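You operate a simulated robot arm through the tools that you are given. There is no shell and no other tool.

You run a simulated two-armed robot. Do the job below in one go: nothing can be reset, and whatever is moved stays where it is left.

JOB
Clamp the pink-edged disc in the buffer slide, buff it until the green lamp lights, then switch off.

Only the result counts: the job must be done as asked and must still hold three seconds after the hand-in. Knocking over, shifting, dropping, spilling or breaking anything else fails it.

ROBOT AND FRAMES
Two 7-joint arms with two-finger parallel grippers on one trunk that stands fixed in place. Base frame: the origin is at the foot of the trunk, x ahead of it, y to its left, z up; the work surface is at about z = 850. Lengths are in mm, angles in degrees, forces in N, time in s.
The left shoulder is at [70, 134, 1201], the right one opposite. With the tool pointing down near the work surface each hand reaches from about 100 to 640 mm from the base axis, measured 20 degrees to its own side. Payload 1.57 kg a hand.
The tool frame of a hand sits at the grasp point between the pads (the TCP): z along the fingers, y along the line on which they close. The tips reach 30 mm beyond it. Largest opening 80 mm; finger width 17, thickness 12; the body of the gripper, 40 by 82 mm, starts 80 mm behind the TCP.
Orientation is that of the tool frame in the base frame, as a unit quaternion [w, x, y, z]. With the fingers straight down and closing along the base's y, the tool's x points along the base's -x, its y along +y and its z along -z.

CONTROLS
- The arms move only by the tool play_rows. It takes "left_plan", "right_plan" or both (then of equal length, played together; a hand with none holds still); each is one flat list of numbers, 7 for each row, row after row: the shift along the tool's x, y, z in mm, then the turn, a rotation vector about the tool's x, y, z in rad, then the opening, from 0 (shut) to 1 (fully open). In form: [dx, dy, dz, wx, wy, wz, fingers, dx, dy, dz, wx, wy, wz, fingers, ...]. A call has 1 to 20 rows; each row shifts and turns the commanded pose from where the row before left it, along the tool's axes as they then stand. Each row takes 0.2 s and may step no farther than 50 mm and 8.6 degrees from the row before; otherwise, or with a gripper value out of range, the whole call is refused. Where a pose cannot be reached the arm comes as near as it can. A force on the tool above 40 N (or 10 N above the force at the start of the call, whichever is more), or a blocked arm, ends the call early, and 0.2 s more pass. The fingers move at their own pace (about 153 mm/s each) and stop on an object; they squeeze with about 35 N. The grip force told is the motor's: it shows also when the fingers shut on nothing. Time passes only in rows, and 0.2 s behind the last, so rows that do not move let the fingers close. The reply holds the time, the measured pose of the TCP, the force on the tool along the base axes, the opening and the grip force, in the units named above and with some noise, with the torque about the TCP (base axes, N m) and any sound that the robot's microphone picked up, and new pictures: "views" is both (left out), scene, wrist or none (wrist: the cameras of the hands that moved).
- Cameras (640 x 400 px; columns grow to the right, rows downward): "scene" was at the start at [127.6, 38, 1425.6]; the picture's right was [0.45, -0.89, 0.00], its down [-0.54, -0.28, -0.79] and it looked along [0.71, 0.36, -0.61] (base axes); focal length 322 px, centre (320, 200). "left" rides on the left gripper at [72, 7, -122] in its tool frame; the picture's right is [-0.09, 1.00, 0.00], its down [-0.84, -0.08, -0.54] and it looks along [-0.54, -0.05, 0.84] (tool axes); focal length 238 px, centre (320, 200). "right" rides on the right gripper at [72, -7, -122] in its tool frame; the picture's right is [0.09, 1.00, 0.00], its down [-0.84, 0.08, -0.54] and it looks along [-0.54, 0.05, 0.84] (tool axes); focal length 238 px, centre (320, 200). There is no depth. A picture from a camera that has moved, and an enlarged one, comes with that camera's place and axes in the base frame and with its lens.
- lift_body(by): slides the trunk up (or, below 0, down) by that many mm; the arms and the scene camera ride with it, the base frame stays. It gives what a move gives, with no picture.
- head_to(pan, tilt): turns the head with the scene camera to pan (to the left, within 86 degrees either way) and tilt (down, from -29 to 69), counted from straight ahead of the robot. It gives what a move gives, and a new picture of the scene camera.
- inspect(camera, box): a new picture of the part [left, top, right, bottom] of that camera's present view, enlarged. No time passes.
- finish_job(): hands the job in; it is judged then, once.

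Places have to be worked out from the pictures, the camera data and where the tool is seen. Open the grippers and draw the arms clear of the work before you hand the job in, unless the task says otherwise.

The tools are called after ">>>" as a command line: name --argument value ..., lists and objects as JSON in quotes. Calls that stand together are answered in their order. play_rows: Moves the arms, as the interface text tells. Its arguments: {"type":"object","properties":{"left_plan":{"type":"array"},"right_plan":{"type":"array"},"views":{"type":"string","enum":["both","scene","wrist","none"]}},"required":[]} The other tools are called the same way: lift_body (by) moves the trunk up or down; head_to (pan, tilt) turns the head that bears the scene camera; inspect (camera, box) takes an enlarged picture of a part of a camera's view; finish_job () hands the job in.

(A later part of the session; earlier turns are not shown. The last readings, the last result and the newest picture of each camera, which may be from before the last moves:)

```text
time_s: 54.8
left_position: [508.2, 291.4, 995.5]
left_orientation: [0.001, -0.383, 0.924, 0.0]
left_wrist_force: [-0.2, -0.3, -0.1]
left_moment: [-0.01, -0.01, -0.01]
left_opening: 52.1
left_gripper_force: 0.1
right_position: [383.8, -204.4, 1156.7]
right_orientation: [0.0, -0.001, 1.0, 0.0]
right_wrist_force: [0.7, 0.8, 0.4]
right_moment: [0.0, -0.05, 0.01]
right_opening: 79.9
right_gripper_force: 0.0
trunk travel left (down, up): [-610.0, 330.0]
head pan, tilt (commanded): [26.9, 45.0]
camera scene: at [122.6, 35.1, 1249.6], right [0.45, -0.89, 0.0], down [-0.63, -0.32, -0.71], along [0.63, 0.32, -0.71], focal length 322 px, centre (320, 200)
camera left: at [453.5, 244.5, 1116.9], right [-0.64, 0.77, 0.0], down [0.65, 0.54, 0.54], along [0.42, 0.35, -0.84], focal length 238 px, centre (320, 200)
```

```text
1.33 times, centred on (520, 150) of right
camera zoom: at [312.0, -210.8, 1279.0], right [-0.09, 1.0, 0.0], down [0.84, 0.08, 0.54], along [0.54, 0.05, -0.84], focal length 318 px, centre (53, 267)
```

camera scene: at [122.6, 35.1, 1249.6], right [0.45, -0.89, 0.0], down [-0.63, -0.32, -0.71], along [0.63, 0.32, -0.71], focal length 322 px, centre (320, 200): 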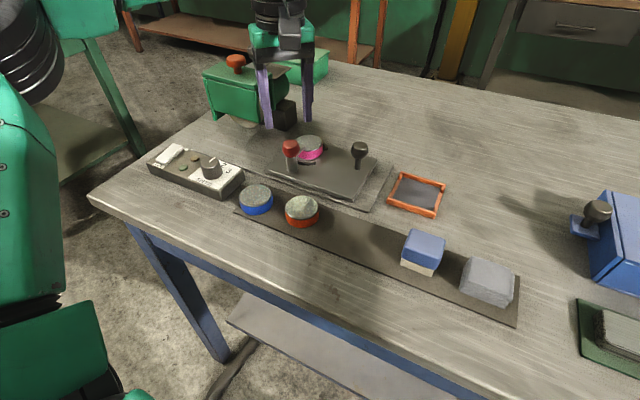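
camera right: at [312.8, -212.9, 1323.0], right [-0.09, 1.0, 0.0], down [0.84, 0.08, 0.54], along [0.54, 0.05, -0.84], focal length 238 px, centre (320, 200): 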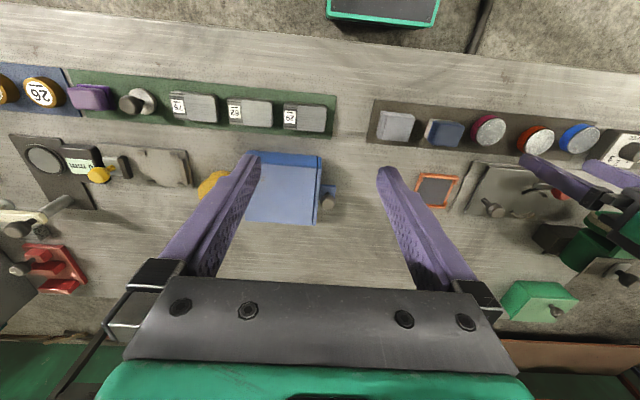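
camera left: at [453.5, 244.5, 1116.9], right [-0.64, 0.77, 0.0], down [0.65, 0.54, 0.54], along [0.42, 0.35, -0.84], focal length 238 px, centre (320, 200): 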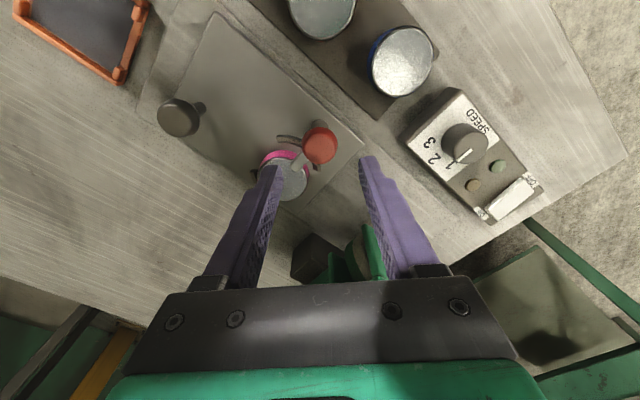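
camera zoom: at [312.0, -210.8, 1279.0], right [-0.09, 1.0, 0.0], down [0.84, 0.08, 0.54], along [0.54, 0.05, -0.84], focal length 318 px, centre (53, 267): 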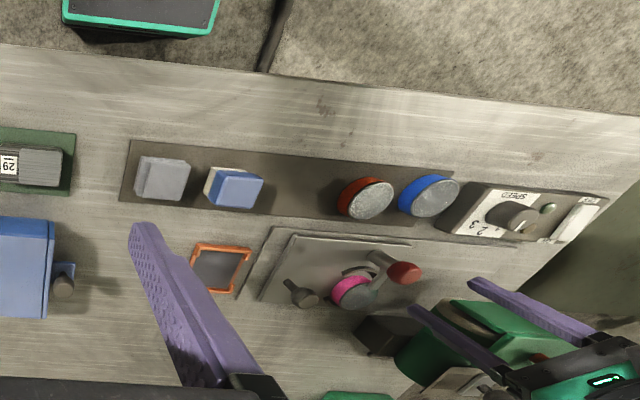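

The wheel's bottom is at about y≈429, x≈561–590, so the carriage has to travel ≈138 mm in +y. I'll unrotate the wrist, move to the −y side of the grey knob with fingers closed, and prepare to push from (563,140).

>>> play_rows --left_plan '[0, 0, 0, 0, 0, 0.131, 0.5, 0, 0, 0, 0, 0, 0.131, 0.4, 0, 0, 0, 0, 0, 0.131, 0.2, 0, 0, 0, 0, 0, 0.131, 0, 0, 0, 0, 0, 0, 0.131, 0, 0, 0, 0, 0, 0, 0.13, 0, -11, -30.2, 0, 0, 0, 0, 0, -11, -30.2, 0, 0, 0, 0, 0, -11, -30.2, 0, 0, 0, 0, 0, -11, -30.2, 0, 0, 0, 0, 0, -11, -30.2, 0, 0, 0, 0, 0, 0, 0, 0, 0, 0, 0, 0]' --views "both"

>>> inspect --camera "left" --box '[240, 60, 440, 210]'

>>> inspect --camera "scene" --box '[256, 80, 416, 200]'

```text
time_s: 57.4
left_position: [525.6, 161.8, 983.5]
left_orientation: [0.001, 0.0, 1.0, -0.001]
left_wrist_force: [0.2, 0.5, -0.1]
left_moment: [-0.02, 0.03, 0.01]
left_opening: 0.0
left_gripper_force: 21.3
left hand out of reach, approached as far as the arm can: row 10, 11
right_position: [383.2, -203.7, 1156.3]
right_orientation: [0.0, 0.0, 1.0, 0.0]
right_wrist_force: [-0.3, 0.9, 0.1]
right_moment: [0.0, 0.02, -0.02]
right_opening: 79.7
right_gripper_force: 0.2
trunk travel left (down, up): [-610.0, 330.0]
head pan, tilt (commanded): [26.9, 45.0]
camera scene: at [123.2, 35.7, 1249.5], right [0.45, -0.89, 0.0], down [-0.63, -0.32, -0.71], along [0.63, 0.32, -0.71], focal length 322 px, centre (320, 200)
camera left: at [452.3, 170.3, 1104.9], right [0.09, 1.0, 0.0], down [0.84, -0.08, 0.54], along [0.54, -0.05, -0.84], focal length 238 px, centre (320, 200)
```

scene: 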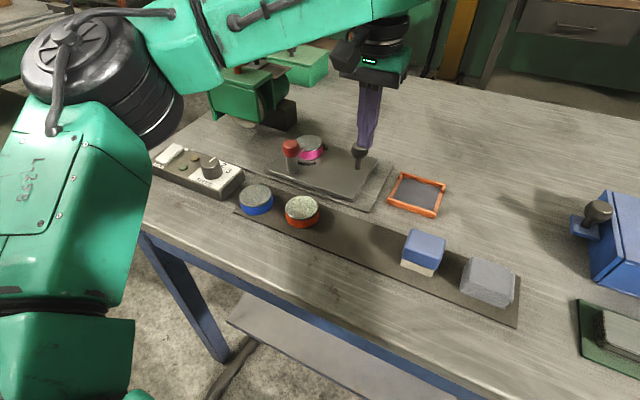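
left: 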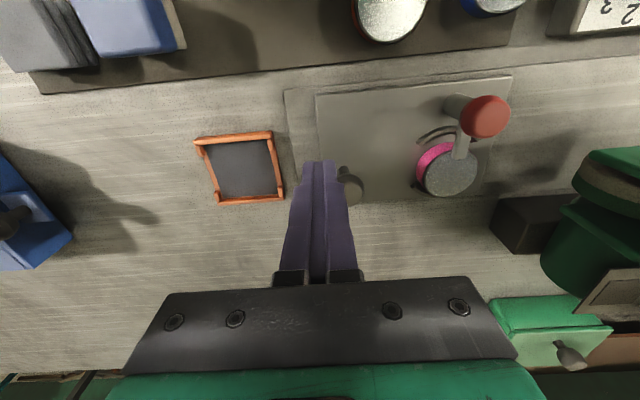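

```text
2.67 times, centred on (340, 135) of left
camera zoom: at [452.3, 170.3, 1104.9], right [0.09, 1.0, 0.0], down [0.84, -0.08, 0.54], along [0.54, -0.05, -0.84], focal length 636 px, centre (267, 373)
```

zoom: 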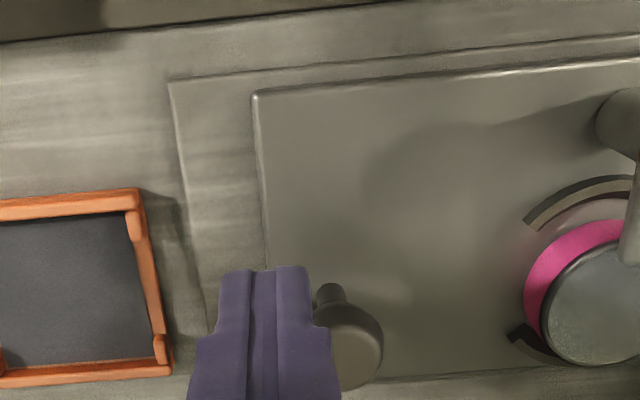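

```text
3.33 times, centred on (336, 140) of scene
camera zoom: at [123.2, 35.7, 1249.5], right [0.45, -0.89, 0.0], down [-0.63, -0.32, -0.71], along [0.63, 0.32, -0.71], focal length 1073 px, centre (267, 400)
```

zoom: 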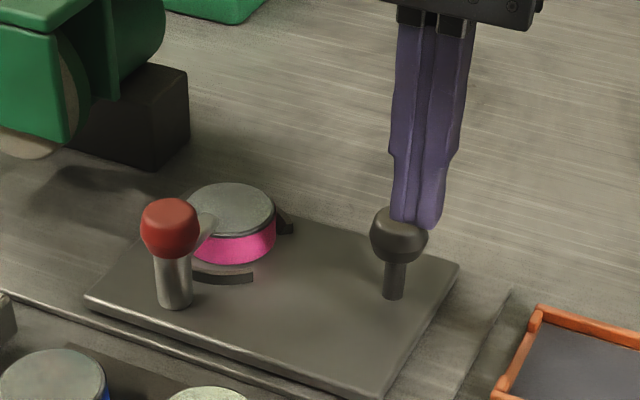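

The arm hit a limit here (525.6,161.8,983.5), probably because of joint configuration at this height. I'll shift a bit in −y and descend beside the carriage, then try extending in +x at the lower height.

>>> play_rows --left_plan '[0, -12, 0, 0, 0, 0, 0, 0, -12, 0, 0, 0, 0, 0, 0, 0, 15, 0, 0, 0, 0, 0, 0, 15, 0, 0, 0, 0, 0, 0, 15, 0, 0, 0, 0, 0, 0, 15, 0, 0, 0, 0, 0, 0, 10, 0, 0, 0, 0, 0, 0, 0, 0, 0, 0, 0]' --views "wrist"

>>> inspect --camera "scene" --box '[256, 80, 416, 200]'

```text
time_s: 59.2
left_position: [514.7, 146.5, 909.0]
left_orientation: [0.001, 0.0, 1.0, -0.001]
left_wrist_force: [-0.5, -0.6, 0.6]
left_moment: [0.01, -0.01, -0.02]
left_opening: 0.1
left_gripper_force: 20.8
left hand out of reach, approached as far as the arm can: row 1, 2
right_position: [383.4, -202.9, 1155.9]
right_orientation: [0.0, 0.0, 1.0, 0.0]
right_wrist_force: [0.4, 0.2, -0.5]
right_moment: [0.01, 0.0, -0.01]
right_opening: 79.9
right_gripper_force: 0.1
trunk travel left (down, up): [-610.0, 330.0]
head pan, tilt (commanded): [26.9, 45.0]
camera left: at [442.0, 152.5, 1032.1], right [0.09, 1.0, 0.0], down [0.84, -0.08, 0.54], along [0.54, -0.05, -0.84], focal length 238 px, centre (320, 200)
```

left: 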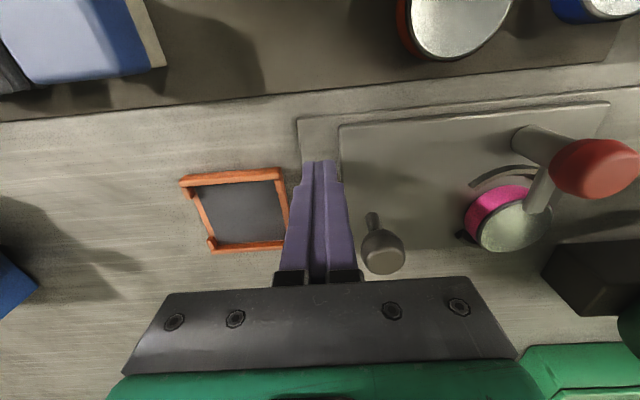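

```text
3.33 times, centred on (336, 140) of scene
camera zoom: at [122.8, 35.4, 1249.6], right [0.45, -0.89, 0.0], down [-0.63, -0.32, -0.71], along [0.63, 0.32, -0.71], focal length 1073 px, centre (267, 400)
```

zoom: 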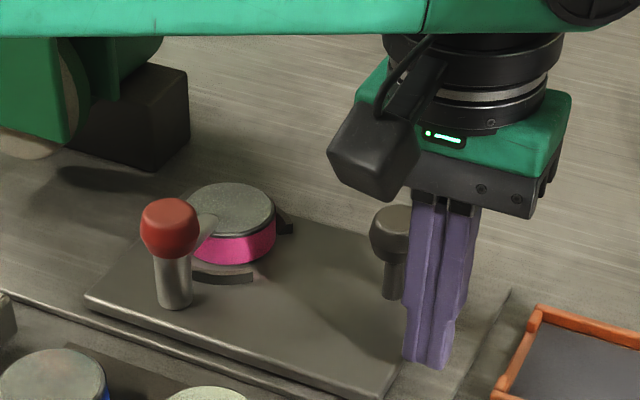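

I'm beside the carriage at (514.7,146.5,909); knob sighted at ≈(569,186,907). Now I try extending +x by 50 mm at this height, which passes 11 mm clear of the knob.

>>> play_rows --left_plan '[-10, -0.5, 0, 0, 0, 0, 0, -10, -0.5, 0, 0, 0, 0, 0, -10, -0.5, 0, 0, 0, 0, 0, -10, -0.5, 0, 0, 0, 0, 0, -10, -0.5, 0, 0, 0, 0, 0, 0, 0, 0, 0, 0, 0, 0]' --views "wrist"

>>> inspect --camera "scene" --box '[256, 80, 416, 200]'

```text
time_s: 60.6
left_position: [534.7, 161.1, 910.4]
left_orientation: [0.001, -0.001, 1.0, -0.001]
left_wrist_force: [0.2, -0.5, 0.0]
left_moment: [0.05, 0.03, -0.01]
left_opening: 0.1
left_gripper_force: 21.6
left hand out of reach, approached as far as the arm can: row 2, 3, 4, 5
right_position: [383.9, -203.2, 1156.8]
right_orientation: [0.0, -0.001, 1.0, 0.001]
right_wrist_force: [-0.1, -0.3, 0.1]
right_moment: [0.01, 0.02, -0.01]
right_opening: 79.9
right_gripper_force: 0.0
trunk travel left (down, up): [-610.0, 330.0]
head pan, tilt (commanded): [26.9, 45.0]
camera left: at [462.1, 168.6, 1031.7], right [0.09, 1.0, 0.0], down [0.84, -0.08, 0.54], along [0.54, -0.05, -0.84], focal length 238 px, centre (320, 200)
```

left: 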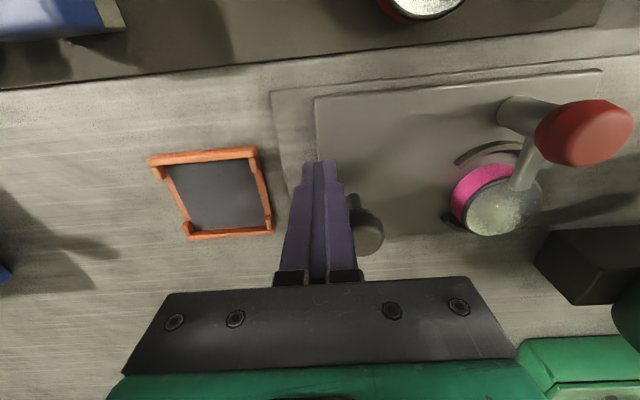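

```text
3.33 times, centred on (336, 140) of scene
camera zoom: at [122.9, 35.3, 1249.6], right [0.45, -0.89, 0.0], down [-0.63, -0.32, -0.71], along [0.63, 0.32, -0.71], focal length 1073 px, centre (267, 400)
```

zoom: 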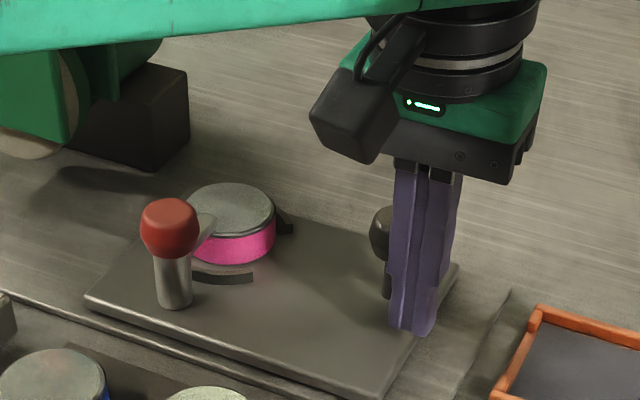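

The arm slides along a limit that seems to come from wrist yaw rather than length. I'll rotate the wrist 45° clockwise (in line with the forearm), move to y≈148, and then test whether it can extend in +x.

>>> play_rows --left_plan '[0, 0, 0, 0, 0, 0.131, 0, 0, 0, 0, 0, 0, 0.131, 0, 0, 0, 0, 0, 0, 0.131, 0, 0, 0, 0, 0, 0, 0.131, 0, 0, 0, 0, 0, 0, 0.131, 0, 0, 0, 0, 0, 0, 0.13, 0, -4.6, -4.6, 0, 0, 0, 0, 0, -4.6, -4.6, 0, 0, 0, 0, 0, 0, 0, 0, 0, 0, 0, 0]' --views "wrist"

>>> inspect --camera "scene" --box '[0, 0, 640, 400]'

```text
time_s: 62.6
left_position: [528.0, 151.3, 910.2]
left_orientation: [0.002, 0.384, 0.923, 0.0]
left_wrist_force: [0.1, -0.2, -0.1]
left_moment: [0.03, 0.01, -0.01]
left_opening: 0.1
left_gripper_force: 21.6
left hand out of reach, approached as far as the arm can: row 7, 8
right_position: [384.9, -203.1, 1155.8]
right_orientation: [0.001, 0.0, 1.0, 0.0]
right_wrist_force: [1.4, -0.2, -0.1]
right_moment: [-0.03, 0.0, -0.02]
right_opening: 79.9
right_gripper_force: 0.1
trunk travel left (down, up): [-610.0, 330.0]
head pan, tilt (commanded): [26.9, 45.0]
camera left: at [481.7, 207.7, 1031.6], right [0.77, 0.64, 0.0], down [0.53, -0.65, 0.54], along [0.35, -0.42, -0.84], focal length 238 px, centre (320, 200)
```

left: 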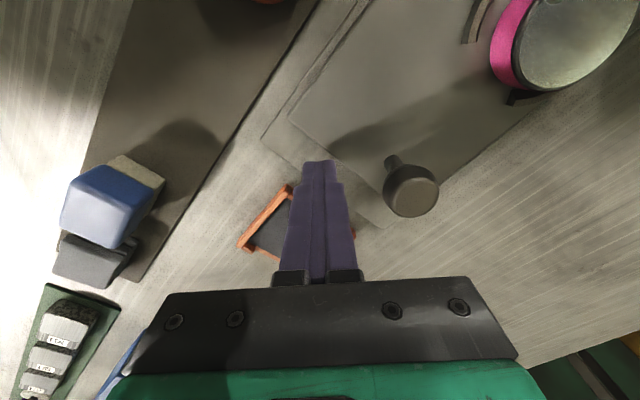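

```text
1.00 times, centred on (320, 200) of scene (not enlarged: the box is as wide or as high as the picture)
camera zoom: at [122.9, 35.5, 1249.5], right [0.45, -0.89, 0.0], down [-0.63, -0.32, -0.71], along [0.63, 0.32, -0.71], focal length 322 px, centre (320, 200)
```

zoom: 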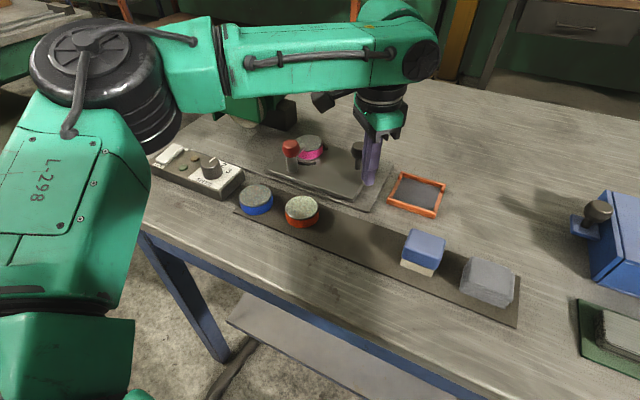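

The boundary looks like a circle about the elbow, so tool-down reach is limited on this side. Leaning the tool forward ~20° moves the TCP outward relative to the wrist; I'll undo the yaw and tilt the fingers forward here, then check.

>>> play_rows --left_plan '[0, 0, 0, 0, 0, -0.131, 0, 0, 0, 0, 0, 0, -0.131, 0, 0, 0, 0, 0, 0, -0.131, 0, 0, 0, 0, 0, 0, -0.131, 0, 0, 0, 0, 0, 0, -0.131, 0, 0, 0, 0, 0, 0, -0.13, 0, 0, 0, 0, 0, -0.116, 0, 0, 0, 0, 0, 0, -0.116, 0, 0, 0, 0, 0, 0, -0.117, 0, 0, 0, 0, 0, 0, 0, 0, 0]' --views "both"

>>> inspect --camera "scene" --box '[256, 80, 416, 200]'

```text
time_s: 64.8
left_position: [528.4, 151.5, 910.4]
left_orientation: [0.175, 0.001, 0.985, 0.0]
left_wrist_force: [0.3, 0.8, 0.1]
left_moment: [-0.01, 0.01, 0.03]
left_opening: 0.1
left_gripper_force: 21.4
right_position: [384.6, -203.8, 1155.9]
right_orientation: [0.0, -0.001, 1.0, 0.001]
right_wrist_force: [0.0, 0.2, 0.0]
right_moment: [-0.03, 0.03, 0.0]
right_opening: 80.2
right_gripper_force: 0.0
trunk travel left (down, up): [-610.0, 330.0]
head pan, tilt (commanded): [26.9, 45.0]
camera scene: at [123.1, 35.3, 1249.5], right [0.45, -0.89, 0.0], down [-0.63, -0.32, -0.71], along [0.63, 0.32, -0.71], focal length 322 px, centre (320, 200)
camera left: at [419.2, 159.2, 999.7], right [0.09, 1.0, 0.03], down [0.6, -0.08, 0.8], along [0.8, -0.05, -0.6], focal length 238 px, centre (320, 200)
```

scene: 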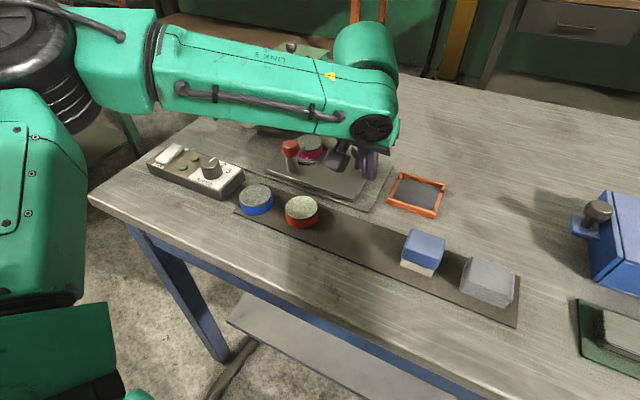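
left: 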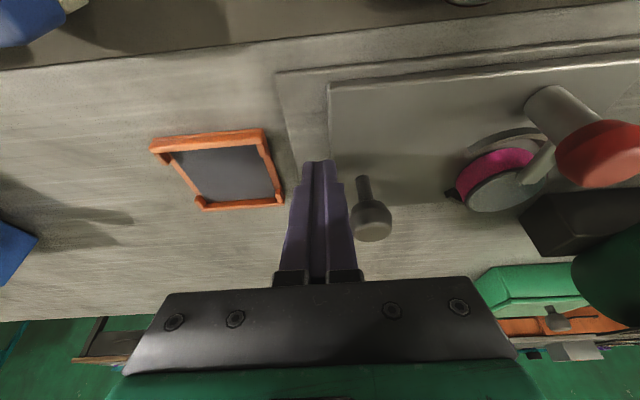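

```text
3.33 times, centred on (336, 140) of scene
camera zoom: at [123.1, 35.3, 1249.5], right [0.45, -0.89, 0.0], down [-0.63, -0.32, -0.71], along [0.63, 0.32, -0.71], focal length 1073 px, centre (267, 400)
```

zoom: 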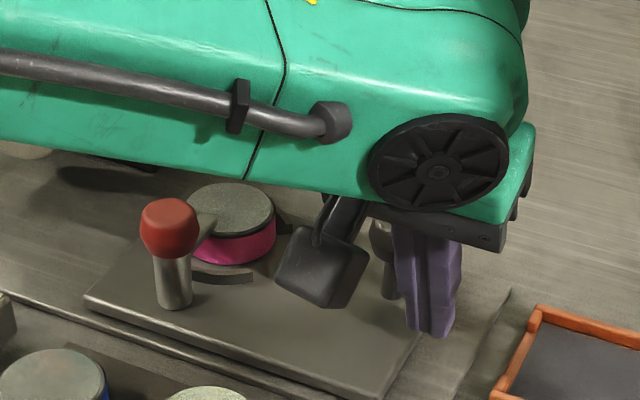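

Tilt of 20° is achieved with TCP unchanged at (528.4,151.5,910). Now extend +x by ~36 mm with the tilted axes to line up with the grey knob.

>>> play_rows --left_plan '[-8.6, -0.4, 2.6, 0, 0, 0, 0, -8.6, -0.4, 2.6, 0, 0, 0, 0, -8.6, -0.4, 2.6, 0, 0, 0, 0, -8.6, -0.4, 2.6, 0, 0, 0, 0, 0, 0, 0, 0, 0, 0, 0]' --views "both"

>>> inspect --camera "scene" --box '[256, 80, 416, 200]'

>>> inspect --camera "left" --box '[240, 120, 440, 270]'

```text
time_s: 66.0
left_position: [564.9, 150.1, 911.4]
left_orientation: [0.175, 0.0, 0.985, 0.0]
left_wrist_force: [0.5, 0.2, 0.5]
left_moment: [-0.03, -0.02, 0.0]
left_opening: 0.0
left_gripper_force: 21.4
right_position: [384.7, -204.1, 1155.6]
right_orientation: [0.0, 0.0, 1.0, -0.001]
right_wrist_force: [1.0, 0.3, -0.2]
right_moment: [-0.01, 0.03, -0.01]
right_opening: 79.9
right_gripper_force: 0.1
trunk travel left (down, up): [-610.0, 330.0]
head pan, tilt (commanded): [26.9, 45.0]
camera scene: at [122.6, 35.5, 1249.6], right [0.45, -0.89, 0.0], down [-0.63, -0.32, -0.71], along [0.63, 0.32, -0.71], focal length 322 px, centre (320, 200)
camera left: at [454.6, 157.6, 1001.8], right [0.09, 1.0, 0.03], down [0.6, -0.08, 0.8], along [0.8, -0.05, -0.6], focal length 238 px, centre (320, 200)
```

scene: 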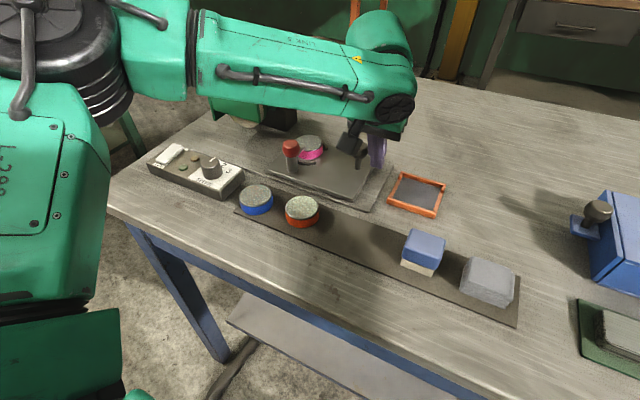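
left: 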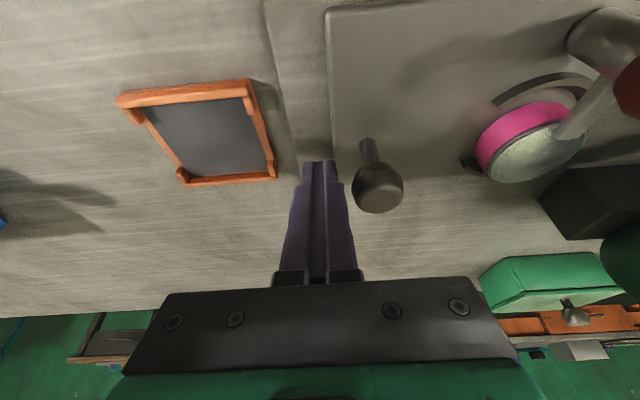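

```text
3.33 times, centred on (336, 140) of scene
camera zoom: at [122.6, 35.5, 1249.6], right [0.45, -0.89, 0.0], down [-0.63, -0.32, -0.71], along [0.63, 0.32, -0.71], focal length 1073 px, centre (267, 400)
```

zoom: 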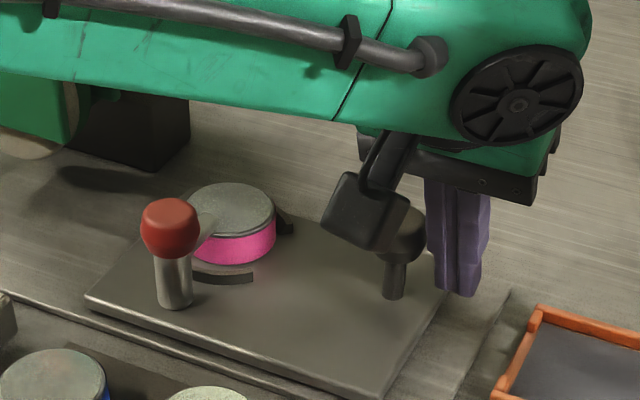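

```text
2.67 times, centred on (340, 195) of left
camera zoom: at [454.6, 157.6, 1001.8], right [0.09, 1.0, 0.03], down [0.6, -0.08, 0.8], along [0.8, -0.05, -0.6], focal length 636 px, centre (267, 213)
```

zoom: 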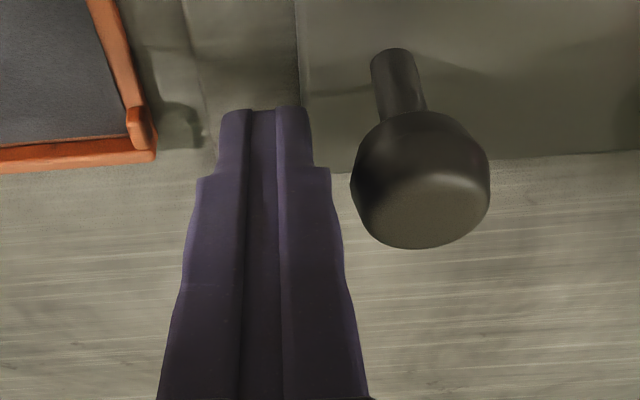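

Knob sighted at (570.3,186.7,907), with the closed fingers directly on its −y side. I'll start pushing in +y slowly (5 mm per row) and watch the force and the carriage.

>>> play_rows --left_plan '[0, 5, 0, 0, 0, 0, 0, 0, 5, 0, 0, 0, 0, 0, 0, 5, 0, 0, 0, 0, 0, 0, 5, 0, 0, 0, 0, 0, 0, 5, 0, 0, 0, 0, 0, 0, 5, 0, 0, 0, 0, 0]' --views "both"

>>> inspect --camera "scene" --box '[216, 80, 408, 210]'

```text
time_s: 67.4
left_position: [564.6, 180.6, 912.4]
left_orientation: [0.174, 0.0, 0.985, 0.0]
left_wrist_force: [0.1, -0.9, 0.2]
left_moment: [0.01, -0.01, 0.02]
left_opening: 0.2
left_gripper_force: 21.0
right_position: [383.5, -203.0, 1157.1]
right_orientation: [0.001, -0.001, 1.0, 0.001]
right_wrist_force: [-0.8, 0.2, 0.2]
right_moment: [-0.03, 0.0, 0.01]
right_opening: 79.7
right_gripper_force: 0.1
trunk travel left (down, up): [-610.0, 330.0]
head pan, tilt (commanded): [26.9, 45.0]
camera scene: at [122.6, 35.7, 1249.6], right [0.45, -0.89, 0.0], down [-0.63, -0.32, -0.71], along [0.63, 0.32, -0.71], focal length 322 px, centre (320, 200)
camera left: at [454.8, 188.6, 1001.8], right [0.09, 1.0, 0.03], down [0.6, -0.08, 0.8], along [0.8, -0.05, -0.6], focal length 238 px, centre (320, 200)
```

scene: 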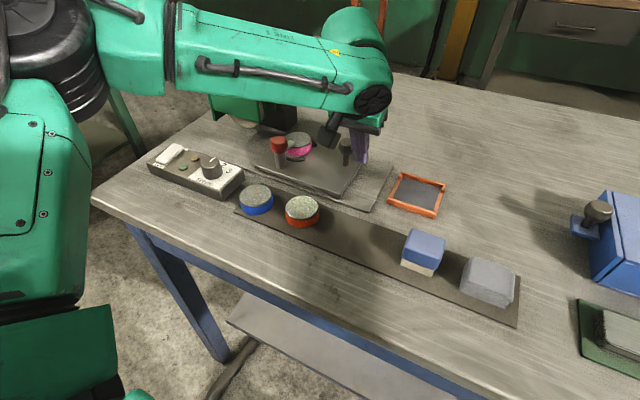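
left: 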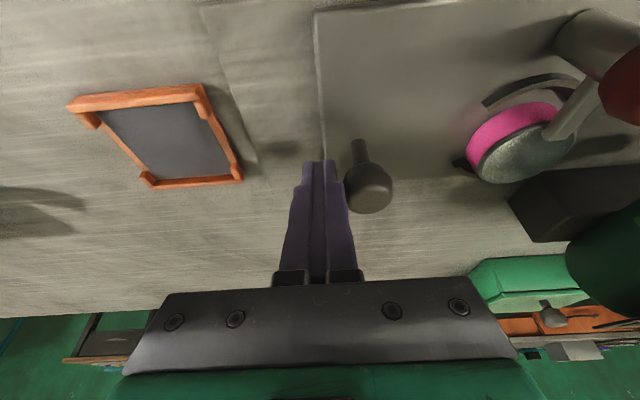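

```text
3.08 times, centred on (312, 145) of scene
camera zoom: at [122.6, 35.7, 1249.6], right [0.45, -0.89, 0.0], down [-0.63, -0.32, -0.71], along [0.63, 0.32, -0.71], focal length 990 px, centre (345, 369)
```

zoom: 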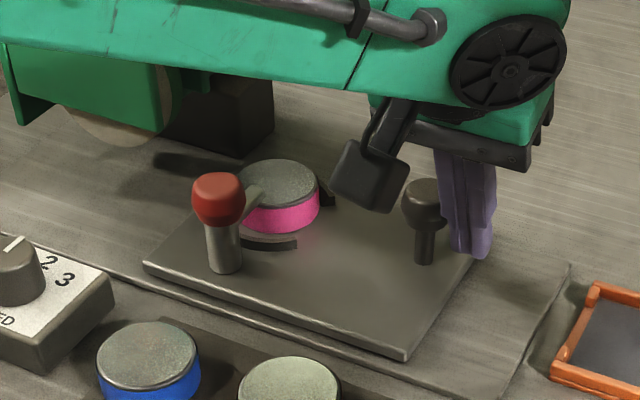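

The carriage slides freely (force <1 N) and moved ~25 mm. I continue pushing slowly and keep watching for clearances and the wheel.

>>> play_rows --left_plan '[0, 5, 0, 0, 0, 0, 0, 0, 5, 0, 0, 0, 0, 0, 0, 5, 0, 0, 0, 0, 0, 0, 5, 0, 0, 0, 0, 0, 0, 5, 0, 0, 0, 0, 0, 0, 5, 0, 0, 0, 0, 0, 0, 5, 0, 0, 0, 0, 0, 0, 5, 0, 0, 0, 0, 0]' --views "both"

>>> inspect --camera "scene" --box '[186, 50, 378, 180]'

```text
time_s: 69.2
left_position: [564.0, 220.6, 911.7]
left_orientation: [0.175, -0.001, 0.985, 0.0]
left_wrist_force: [-0.2, -0.2, 0.1]
left_moment: [-0.01, 0.02, -0.02]
left_opening: 0.0
left_gripper_force: 20.7
right_position: [382.9, -203.8, 1155.8]
right_orientation: [0.0, -0.001, 1.0, 0.0]
right_wrist_force: [-0.4, -0.1, -0.5]
right_moment: [0.01, 0.01, 0.03]
right_opening: 80.0
right_gripper_force: 0.1
trunk travel left (down, up): [-610.0, 330.0]
head pan, tilt (commanded): [26.9, 45.0]
camera scene: at [122.7, 35.5, 1249.6], right [0.45, -0.89, 0.0], down [-0.63, -0.32, -0.71], along [0.63, 0.32, -0.71], focal length 322 px, centre (320, 200)
camera left: at [454.7, 228.1, 1001.9], right [0.09, 1.0, 0.03], down [0.6, -0.08, 0.8], along [0.8, -0.05, -0.6], focal length 238 px, centre (320, 200)
```

scene: 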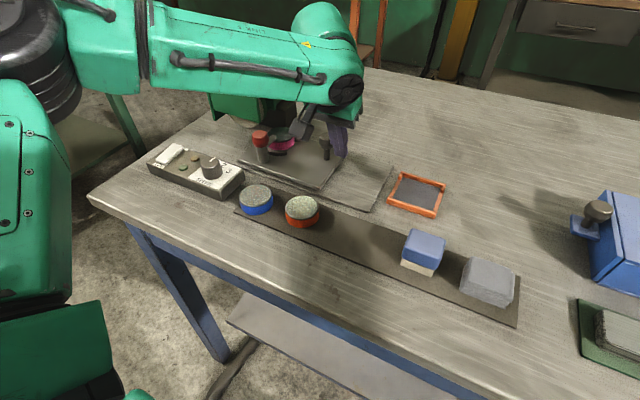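
left: 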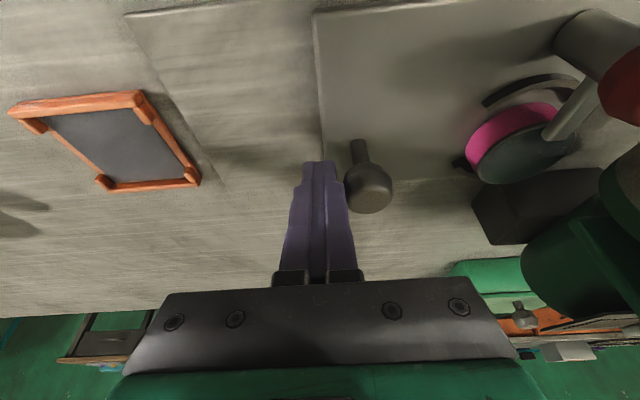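

```text
3.08 times, centred on (282, 115) of scene
camera zoom: at [122.7, 35.5, 1249.6], right [0.45, -0.89, 0.0], down [-0.63, -0.32, -0.71], along [0.63, 0.32, -0.71], focal length 990 px, centre (437, 462)
```

zoom: 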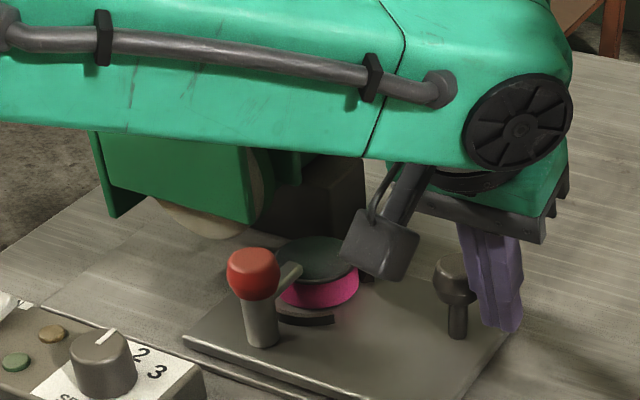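

Another 40 mm done with no resistance; the disc is now at y≈357. Continuing slowly.

>>> play_rows --left_plan '[0, 5, 0, 0, 0, 0, 0, 0, 5, 0, 0, 0, 0, 0, 0, 5, 0, 0, 0, 0, 0, 0, 5, 0, 0, 0, 0, 0, 0, 5, 0, 0, 0, 0, 0, 0, 5, 0, 0, 0, 0, 0, 0, 5, 0, 0, 0, 0, 0]' --views "both"

>>> inspect --camera "scene" --box '[166, 50, 358, 180]'

```text
time_s: 70.8
left_position: [564.4, 255.6, 911.7]
left_orientation: [0.173, 0.0, 0.985, 0.0]
left_wrist_force: [-1.3, -0.6, 1.3]
left_moment: [-0.01, -0.01, 0.02]
left_opening: 0.0
left_gripper_force: 21.6
right_position: [384.0, -204.4, 1156.9]
right_orientation: [0.0, 0.0, 1.0, -0.001]
right_wrist_force: [0.4, -0.7, -0.8]
right_moment: [0.0, 0.0, -0.03]
right_opening: 80.0
right_gripper_force: 0.1
trunk travel left (down, up): [-610.0, 330.0]
head pan, tilt (commanded): [26.9, 45.0]
camera scene: at [122.6, 35.6, 1249.5], right [0.45, -0.89, 0.0], down [-0.63, -0.32, -0.71], along [0.63, 0.32, -0.71], focal length 322 px, centre (320, 200)
camera left: at [454.8, 262.9, 1001.4], right [0.09, 1.0, 0.03], down [0.6, -0.08, 0.8], along [0.79, -0.05, -0.6], focal length 238 px, centre (320, 200)
```

scene: 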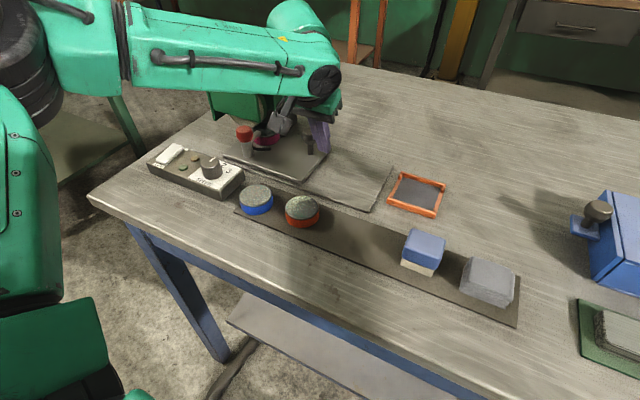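
left: 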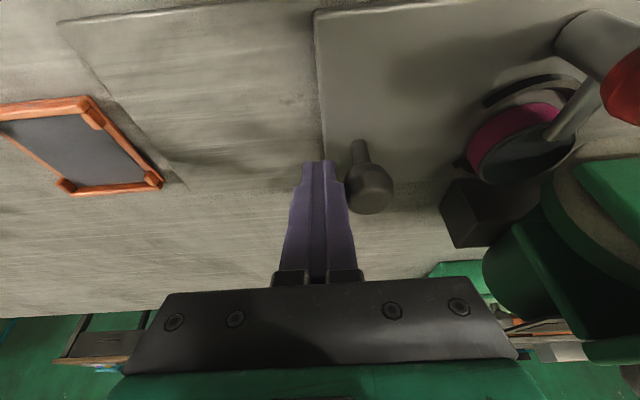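

```text
3.08 times, centred on (262, 115) of scene
camera zoom: at [122.6, 35.6, 1249.5], right [0.45, -0.89, 0.0], down [-0.63, -0.32, -0.71], along [0.63, 0.32, -0.71], focal length 990 px, centre (498, 462)
```

zoom: 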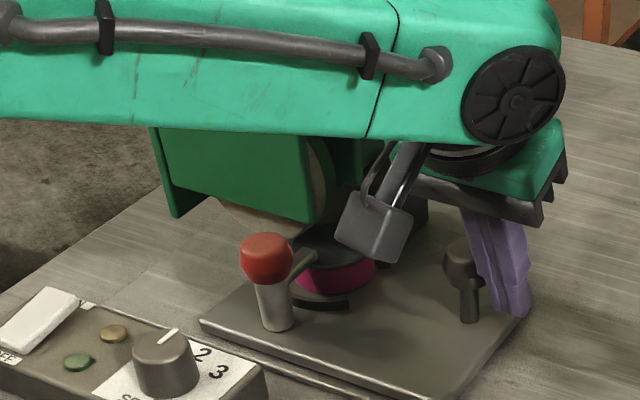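

The disc is at y≈392, coming near the wheel. I'll zoom in on the wheel–disc region before continuing.

>>> inspect --camera "left" --box '[440, 60, 640, 260]'

>>> inspect --camera "scene" --box '[210, 90, 310, 160]'

```text
2.00 times, centred on (540, 160) of left
camera zoom: at [454.8, 262.9, 1001.4], right [0.09, 1.0, 0.03], down [0.6, -0.08, 0.8], along [0.79, -0.05, -0.6], focal length 477 px, centre (-120, 280)
```

zoom: 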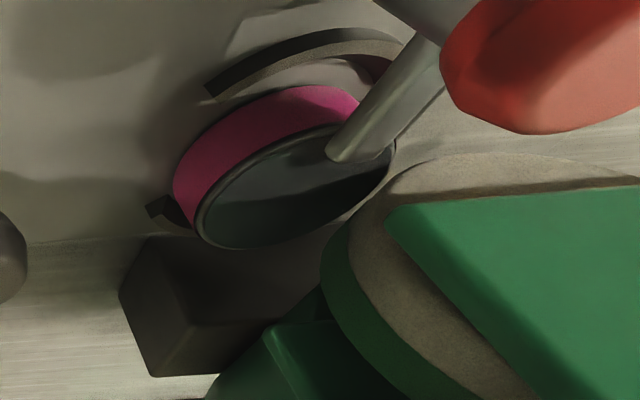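

```text
5.71 times, centred on (260, 125) of scene
camera zoom: at [122.6, 35.6, 1249.5], right [0.45, -0.89, 0.0], down [-0.63, -0.32, -0.71], along [0.63, 0.32, -0.71], focal length 1839 px, centre (663, 629)
```

zoom: 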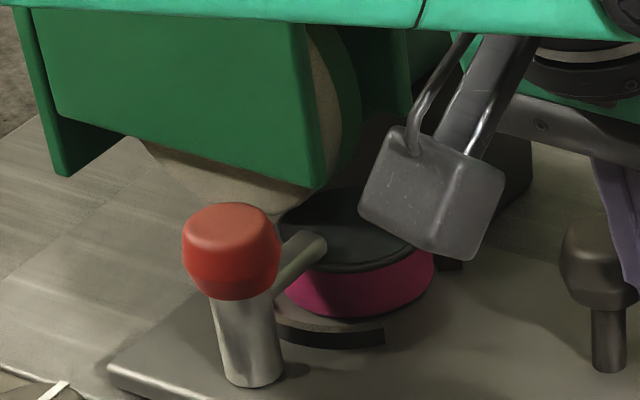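

The wheel's lower rim hangs just above the disc's far edge. Continuing in 3 mm rows.

>>> play_rows --left_plan '[0, 3, 0, 0, 0, 0, 0, 0, 3, 0, 0, 0, 0, 0, 0, 3, 0, 0, 0, 0, 0, 0, 3, 0, 0, 0, 0, 0, 0, 3, 0, 0, 0, 0, 0, 0, 3, 0, 0, 0, 0, 0]' --views "none"

>>> inspect --camera "left" --box '[340, 60, 640, 260]'

>>> inspect --camera "scene" --box '[150, 60, 310, 180]'

```text
time_s: 72.2
left_position: [564.5, 272.1, 912.7]
left_orientation: [0.175, 0.0, 0.985, 0.0]
left_wrist_force: [0.3, -0.8, 0.6]
left_moment: [0.03, 0.01, -0.01]
left_opening: 0.2
left_gripper_force: 21.7
right_position: [383.8, -204.3, 1156.8]
right_orientation: [0.0, 0.0, 1.0, 0.0]
right_wrist_force: [0.7, 0.0, -0.1]
right_moment: [-0.02, 0.01, 0.0]
right_opening: 80.0
right_gripper_force: 0.1
trunk travel left (down, up): [-610.0, 330.0]
head pan, tilt (commanded): [26.9, 45.0]
```

```text
2.00 times, centred on (490, 160) of left
camera zoom: at [454.6, 280.5, 1002.1], right [0.09, 1.0, 0.03], down [0.6, -0.08, 0.8], along [0.8, -0.05, -0.6], focal length 477 px, centre (-20, 280)
```

zoom: 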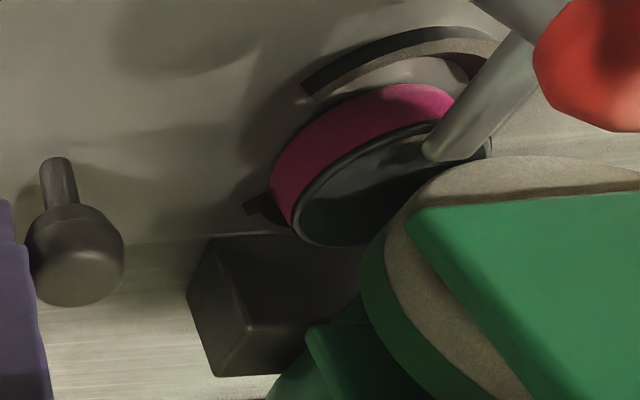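

```text
3.33 times, centred on (230, 120) of scene
camera zoom: at [122.6, 35.2, 1249.6], right [0.45, -0.89, 0.0], down [-0.63, -0.32, -0.71], along [0.63, 0.32, -0.71], focal length 1073 px, centre (620, 467)
```

zoom: 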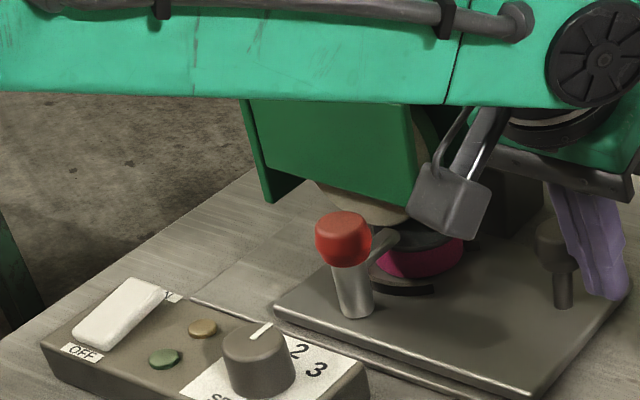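

Still free-moving; disc at ≈410. Pushing the last ~20 mm until either the disc is centred beneath the wheel or the slide meets its stop.

>>> play_rows --left_plan '[0, 3, 0, 0, 0, 0, 0, 0, 3, 0, 0, 0, 0, 0, 0, 3, 0, 0, 0, 0, 0, 0, 3, 0, 0, 0, 0, 0, 0, 2, 0, 0, 0, 0, 0]' --views "none"

>>> inspect --camera "left" --box '[340, 60, 640, 260]'

>>> inspect --camera "scene" --box '[150, 60, 310, 180]'

```text
time_s: 73.4
left_position: [564.2, 287.3, 911.7]
left_orientation: [0.174, 0.0, 0.985, 0.001]
left_wrist_force: [0.3, -1.3, 0.8]
left_moment: [0.01, 0.02, 0.02]
left_opening: 0.0
left_gripper_force: 21.6
right_position: [382.9, -204.9, 1156.7]
right_orientation: [0.0, 0.0, 1.0, 0.0]
right_wrist_force: [0.2, 0.2, -0.7]
right_moment: [0.01, -0.01, -0.01]
right_opening: 80.0
right_gripper_force: 0.1
trunk travel left (down, up): [-610.0, 330.0]
head pan, tilt (commanded): [26.9, 45.0]
```

```text
2.00 times, centred on (490, 160) of left
camera zoom: at [454.6, 294.3, 1002.1], right [0.09, 1.0, 0.03], down [0.6, -0.08, 0.8], along [0.8, -0.05, -0.6], focal length 477 px, centre (-20, 280)
```

zoom: 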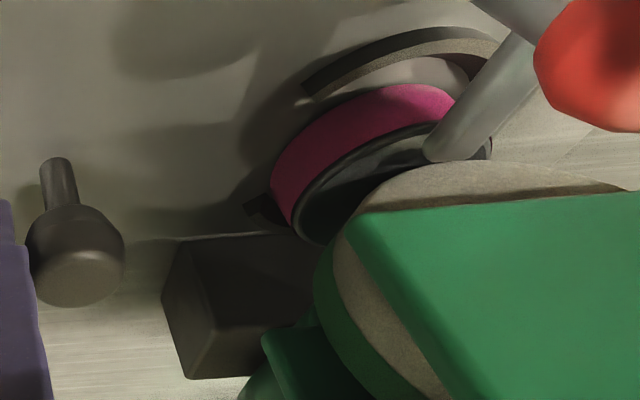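

```text
3.33 times, centred on (230, 120) of scene
camera zoom: at [122.4, 35.1, 1249.6], right [0.45, -0.89, 0.0], down [-0.63, -0.32, -0.71], along [0.63, 0.32, -0.71], focal length 1073 px, centre (620, 467)
```

zoom: 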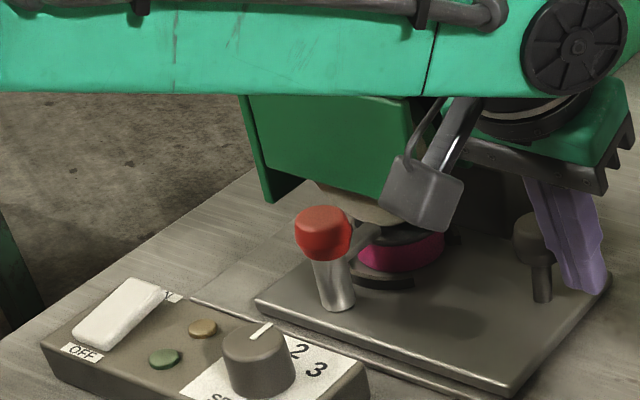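

The disc is now at y≈423 with the hood/wheel centred at ≈420–430. I'll keep pushing gently in 2 mm rows to find whether there's an end stop for the slide.

>>> play_rows --left_plan '[0, 2, 0, 0, 0, 0, 0, 0, 2, 0, 0, 0, 0, 0, 0, 2, 0, 0, 0, 0, 0, 0, 0, 0, 0, 0, 0, 0]' --views "none"

>>> inspect --camera "left" --box '[340, 60, 640, 260]'

>>> inspect --camera "scene" --box '[150, 60, 310, 180]'

```text
time_s: 74.4
left_position: [564.4, 293.6, 910.5]
left_orientation: [0.175, 0.0, 0.985, 0.0]
left_wrist_force: [-0.2, -0.2, 0.4]
left_moment: [0.0, -0.01, 0.01]
left_opening: 0.0
left_gripper_force: 21.3
right_position: [383.9, -203.3, 1156.2]
right_orientation: [-0.001, 0.0, 1.0, 0.0]
right_wrist_force: [0.1, -0.2, -0.2]
right_moment: [0.02, 0.0, -0.01]
right_opening: 80.2
right_gripper_force: 0.1
trunk travel left (down, up): [-610.0, 330.0]
head pan, tilt (commanded): [26.9, 45.0]
```

```text
2.00 times, centred on (490, 160) of left
camera zoom: at [454.8, 300.7, 1001.4], right [0.09, 1.0, 0.03], down [0.6, -0.08, 0.8], along [0.8, -0.05, -0.6], focal length 477 px, centre (-20, 280)
```

zoom: 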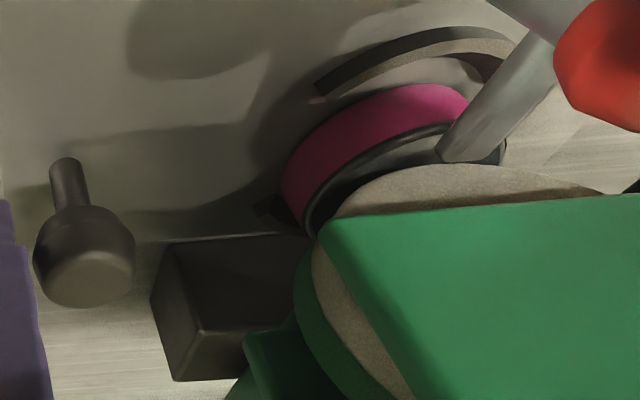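

```text
3.33 times, centred on (230, 120) of scene
camera zoom: at [122.9, 35.5, 1249.5], right [0.45, -0.89, 0.0], down [-0.63, -0.32, -0.71], along [0.63, 0.32, -0.71], focal length 1073 px, centre (620, 467)
```

zoom: 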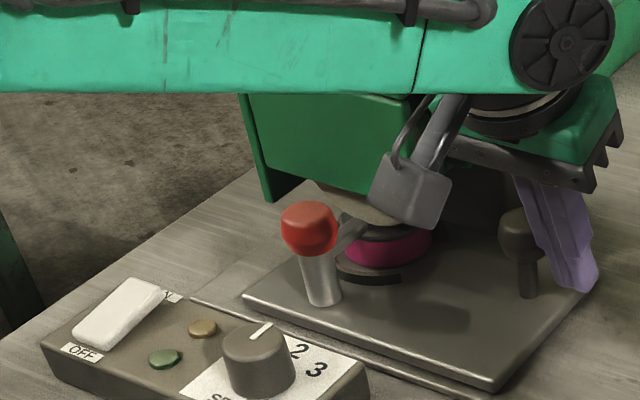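

Travel so far ≈140 mm, disc ≈ y 432, no stop yet. I need a better estimate of the wheel's centre, so I'll zoom in on it from both cameras.

>>> inspect --camera "scene" --box '[205, 80, 285, 140]'

>>> inspect --camera "right" --box '[540, 100, 640, 240]'

>>> inspect --camera "left" --box '[460, 110, 640, 220]'

```text
6.67 times, centred on (245, 110) of scene
camera zoom: at [122.9, 35.5, 1249.5], right [0.45, -0.89, 0.0], down [-0.63, -0.32, -0.71], along [0.63, 0.32, -0.71], focal length 2145 px, centre (820, 800)
```

zoom: 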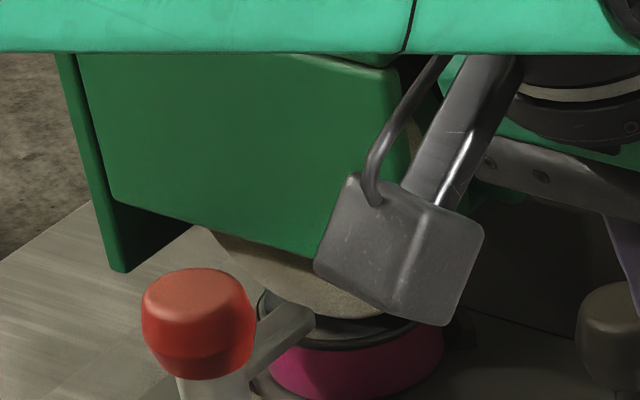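

```text
2.86 times, centred on (590, 170) of right
camera zoom: at [312.3, -210.4, 1279.0], right [-0.09, 1.0, 0.0], down [0.84, 0.08, 0.54], along [0.54, 0.05, -0.84], focal length 681 px, centre (-451, 286)
```

zoom: 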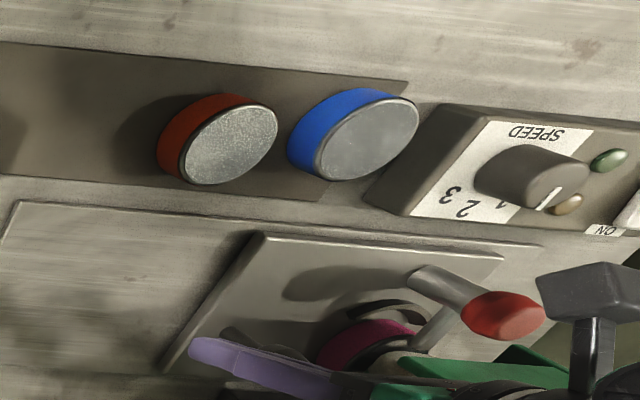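

```text
3.56 times, centred on (550, 165) of left
camera zoom: at [454.8, 300.7, 1001.4], right [0.09, 1.0, 0.03], down [0.6, -0.08, 0.8], along [0.8, -0.05, -0.6], focal length 848 px, centre (-498, 324)
```

zoom: 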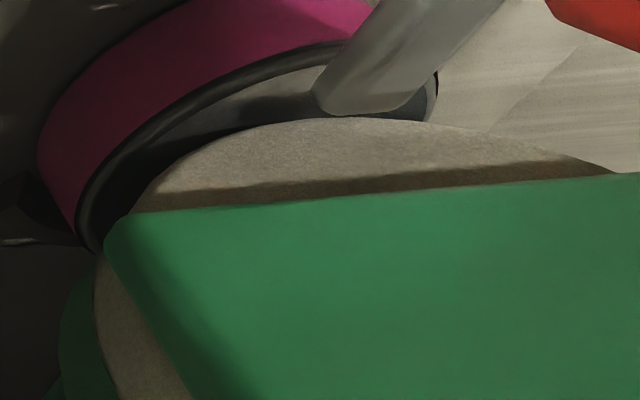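

From the left wrist view, the wheel's bottom arc fits a centre of y≈433, and the disc is at ≈432.5, so it's directly under the wheel. I'll back the hand off the knob and rise, then look at the switch closely.

>>> play_rows --left_plan '[0, -4, 0, 0, 0, 0, 0, 0, -8, 0, 0, 0, 0, 0, 0, -8, 0, 0, 0, 0, 0, 0, 0, 0, 0, 0, 0, 0]' --views "none"

>>> inspect --camera "left" --box '[340, 60, 640, 260]'

>>> inspect --camera "scene" --box '[140, 130, 260, 210]'

```text
time_s: 75.4
left_position: [564.3, 272.8, 912.3]
left_orientation: [0.173, 0.0, 0.985, 0.001]
left_wrist_force: [0.6, 0.2, 0.2]
left_moment: [0.03, 0.01, 0.0]
left_opening: 0.0
left_gripper_force: 21.1
right_position: [383.6, -203.6, 1156.5]
right_orientation: [0.0, 0.0, 1.0, 0.0]
right_wrist_force: [0.4, 0.1, 0.6]
right_moment: [-0.01, 0.02, 0.02]
right_opening: 80.0
right_gripper_force: 0.1
trunk travel left (down, up): [-610.0, 330.0]
head pan, tilt (commanded): [26.9, 45.0]
```

```text
2.00 times, centred on (490, 160) of left
camera zoom: at [455.2, 280.4, 1001.8], right [0.09, 1.0, 0.03], down [0.6, -0.08, 0.8], along [0.8, -0.05, -0.6], focal length 477 px, centre (-20, 280)
```

zoom: 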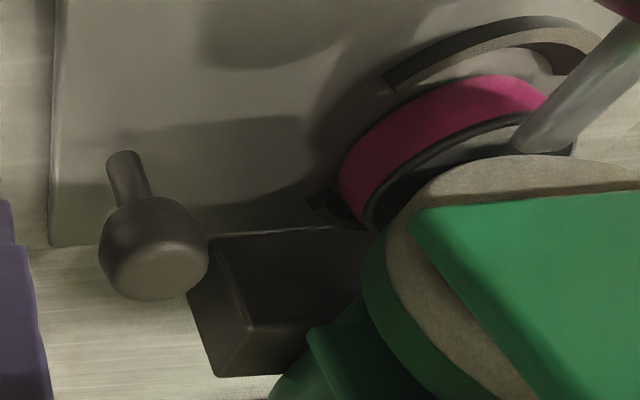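

```text
5.00 times, centred on (200, 170) of scene
camera zoom: at [122.8, 35.6, 1249.5], right [0.45, -0.89, 0.0], down [-0.63, -0.32, -0.71], along [0.63, 0.32, -0.71], focal length 1609 px, centre (920, 350)
```

zoom: 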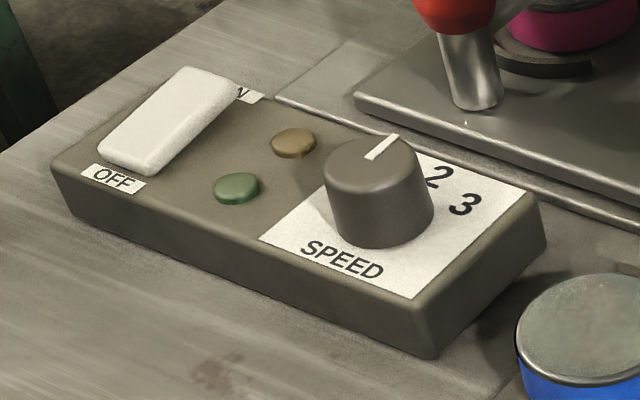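

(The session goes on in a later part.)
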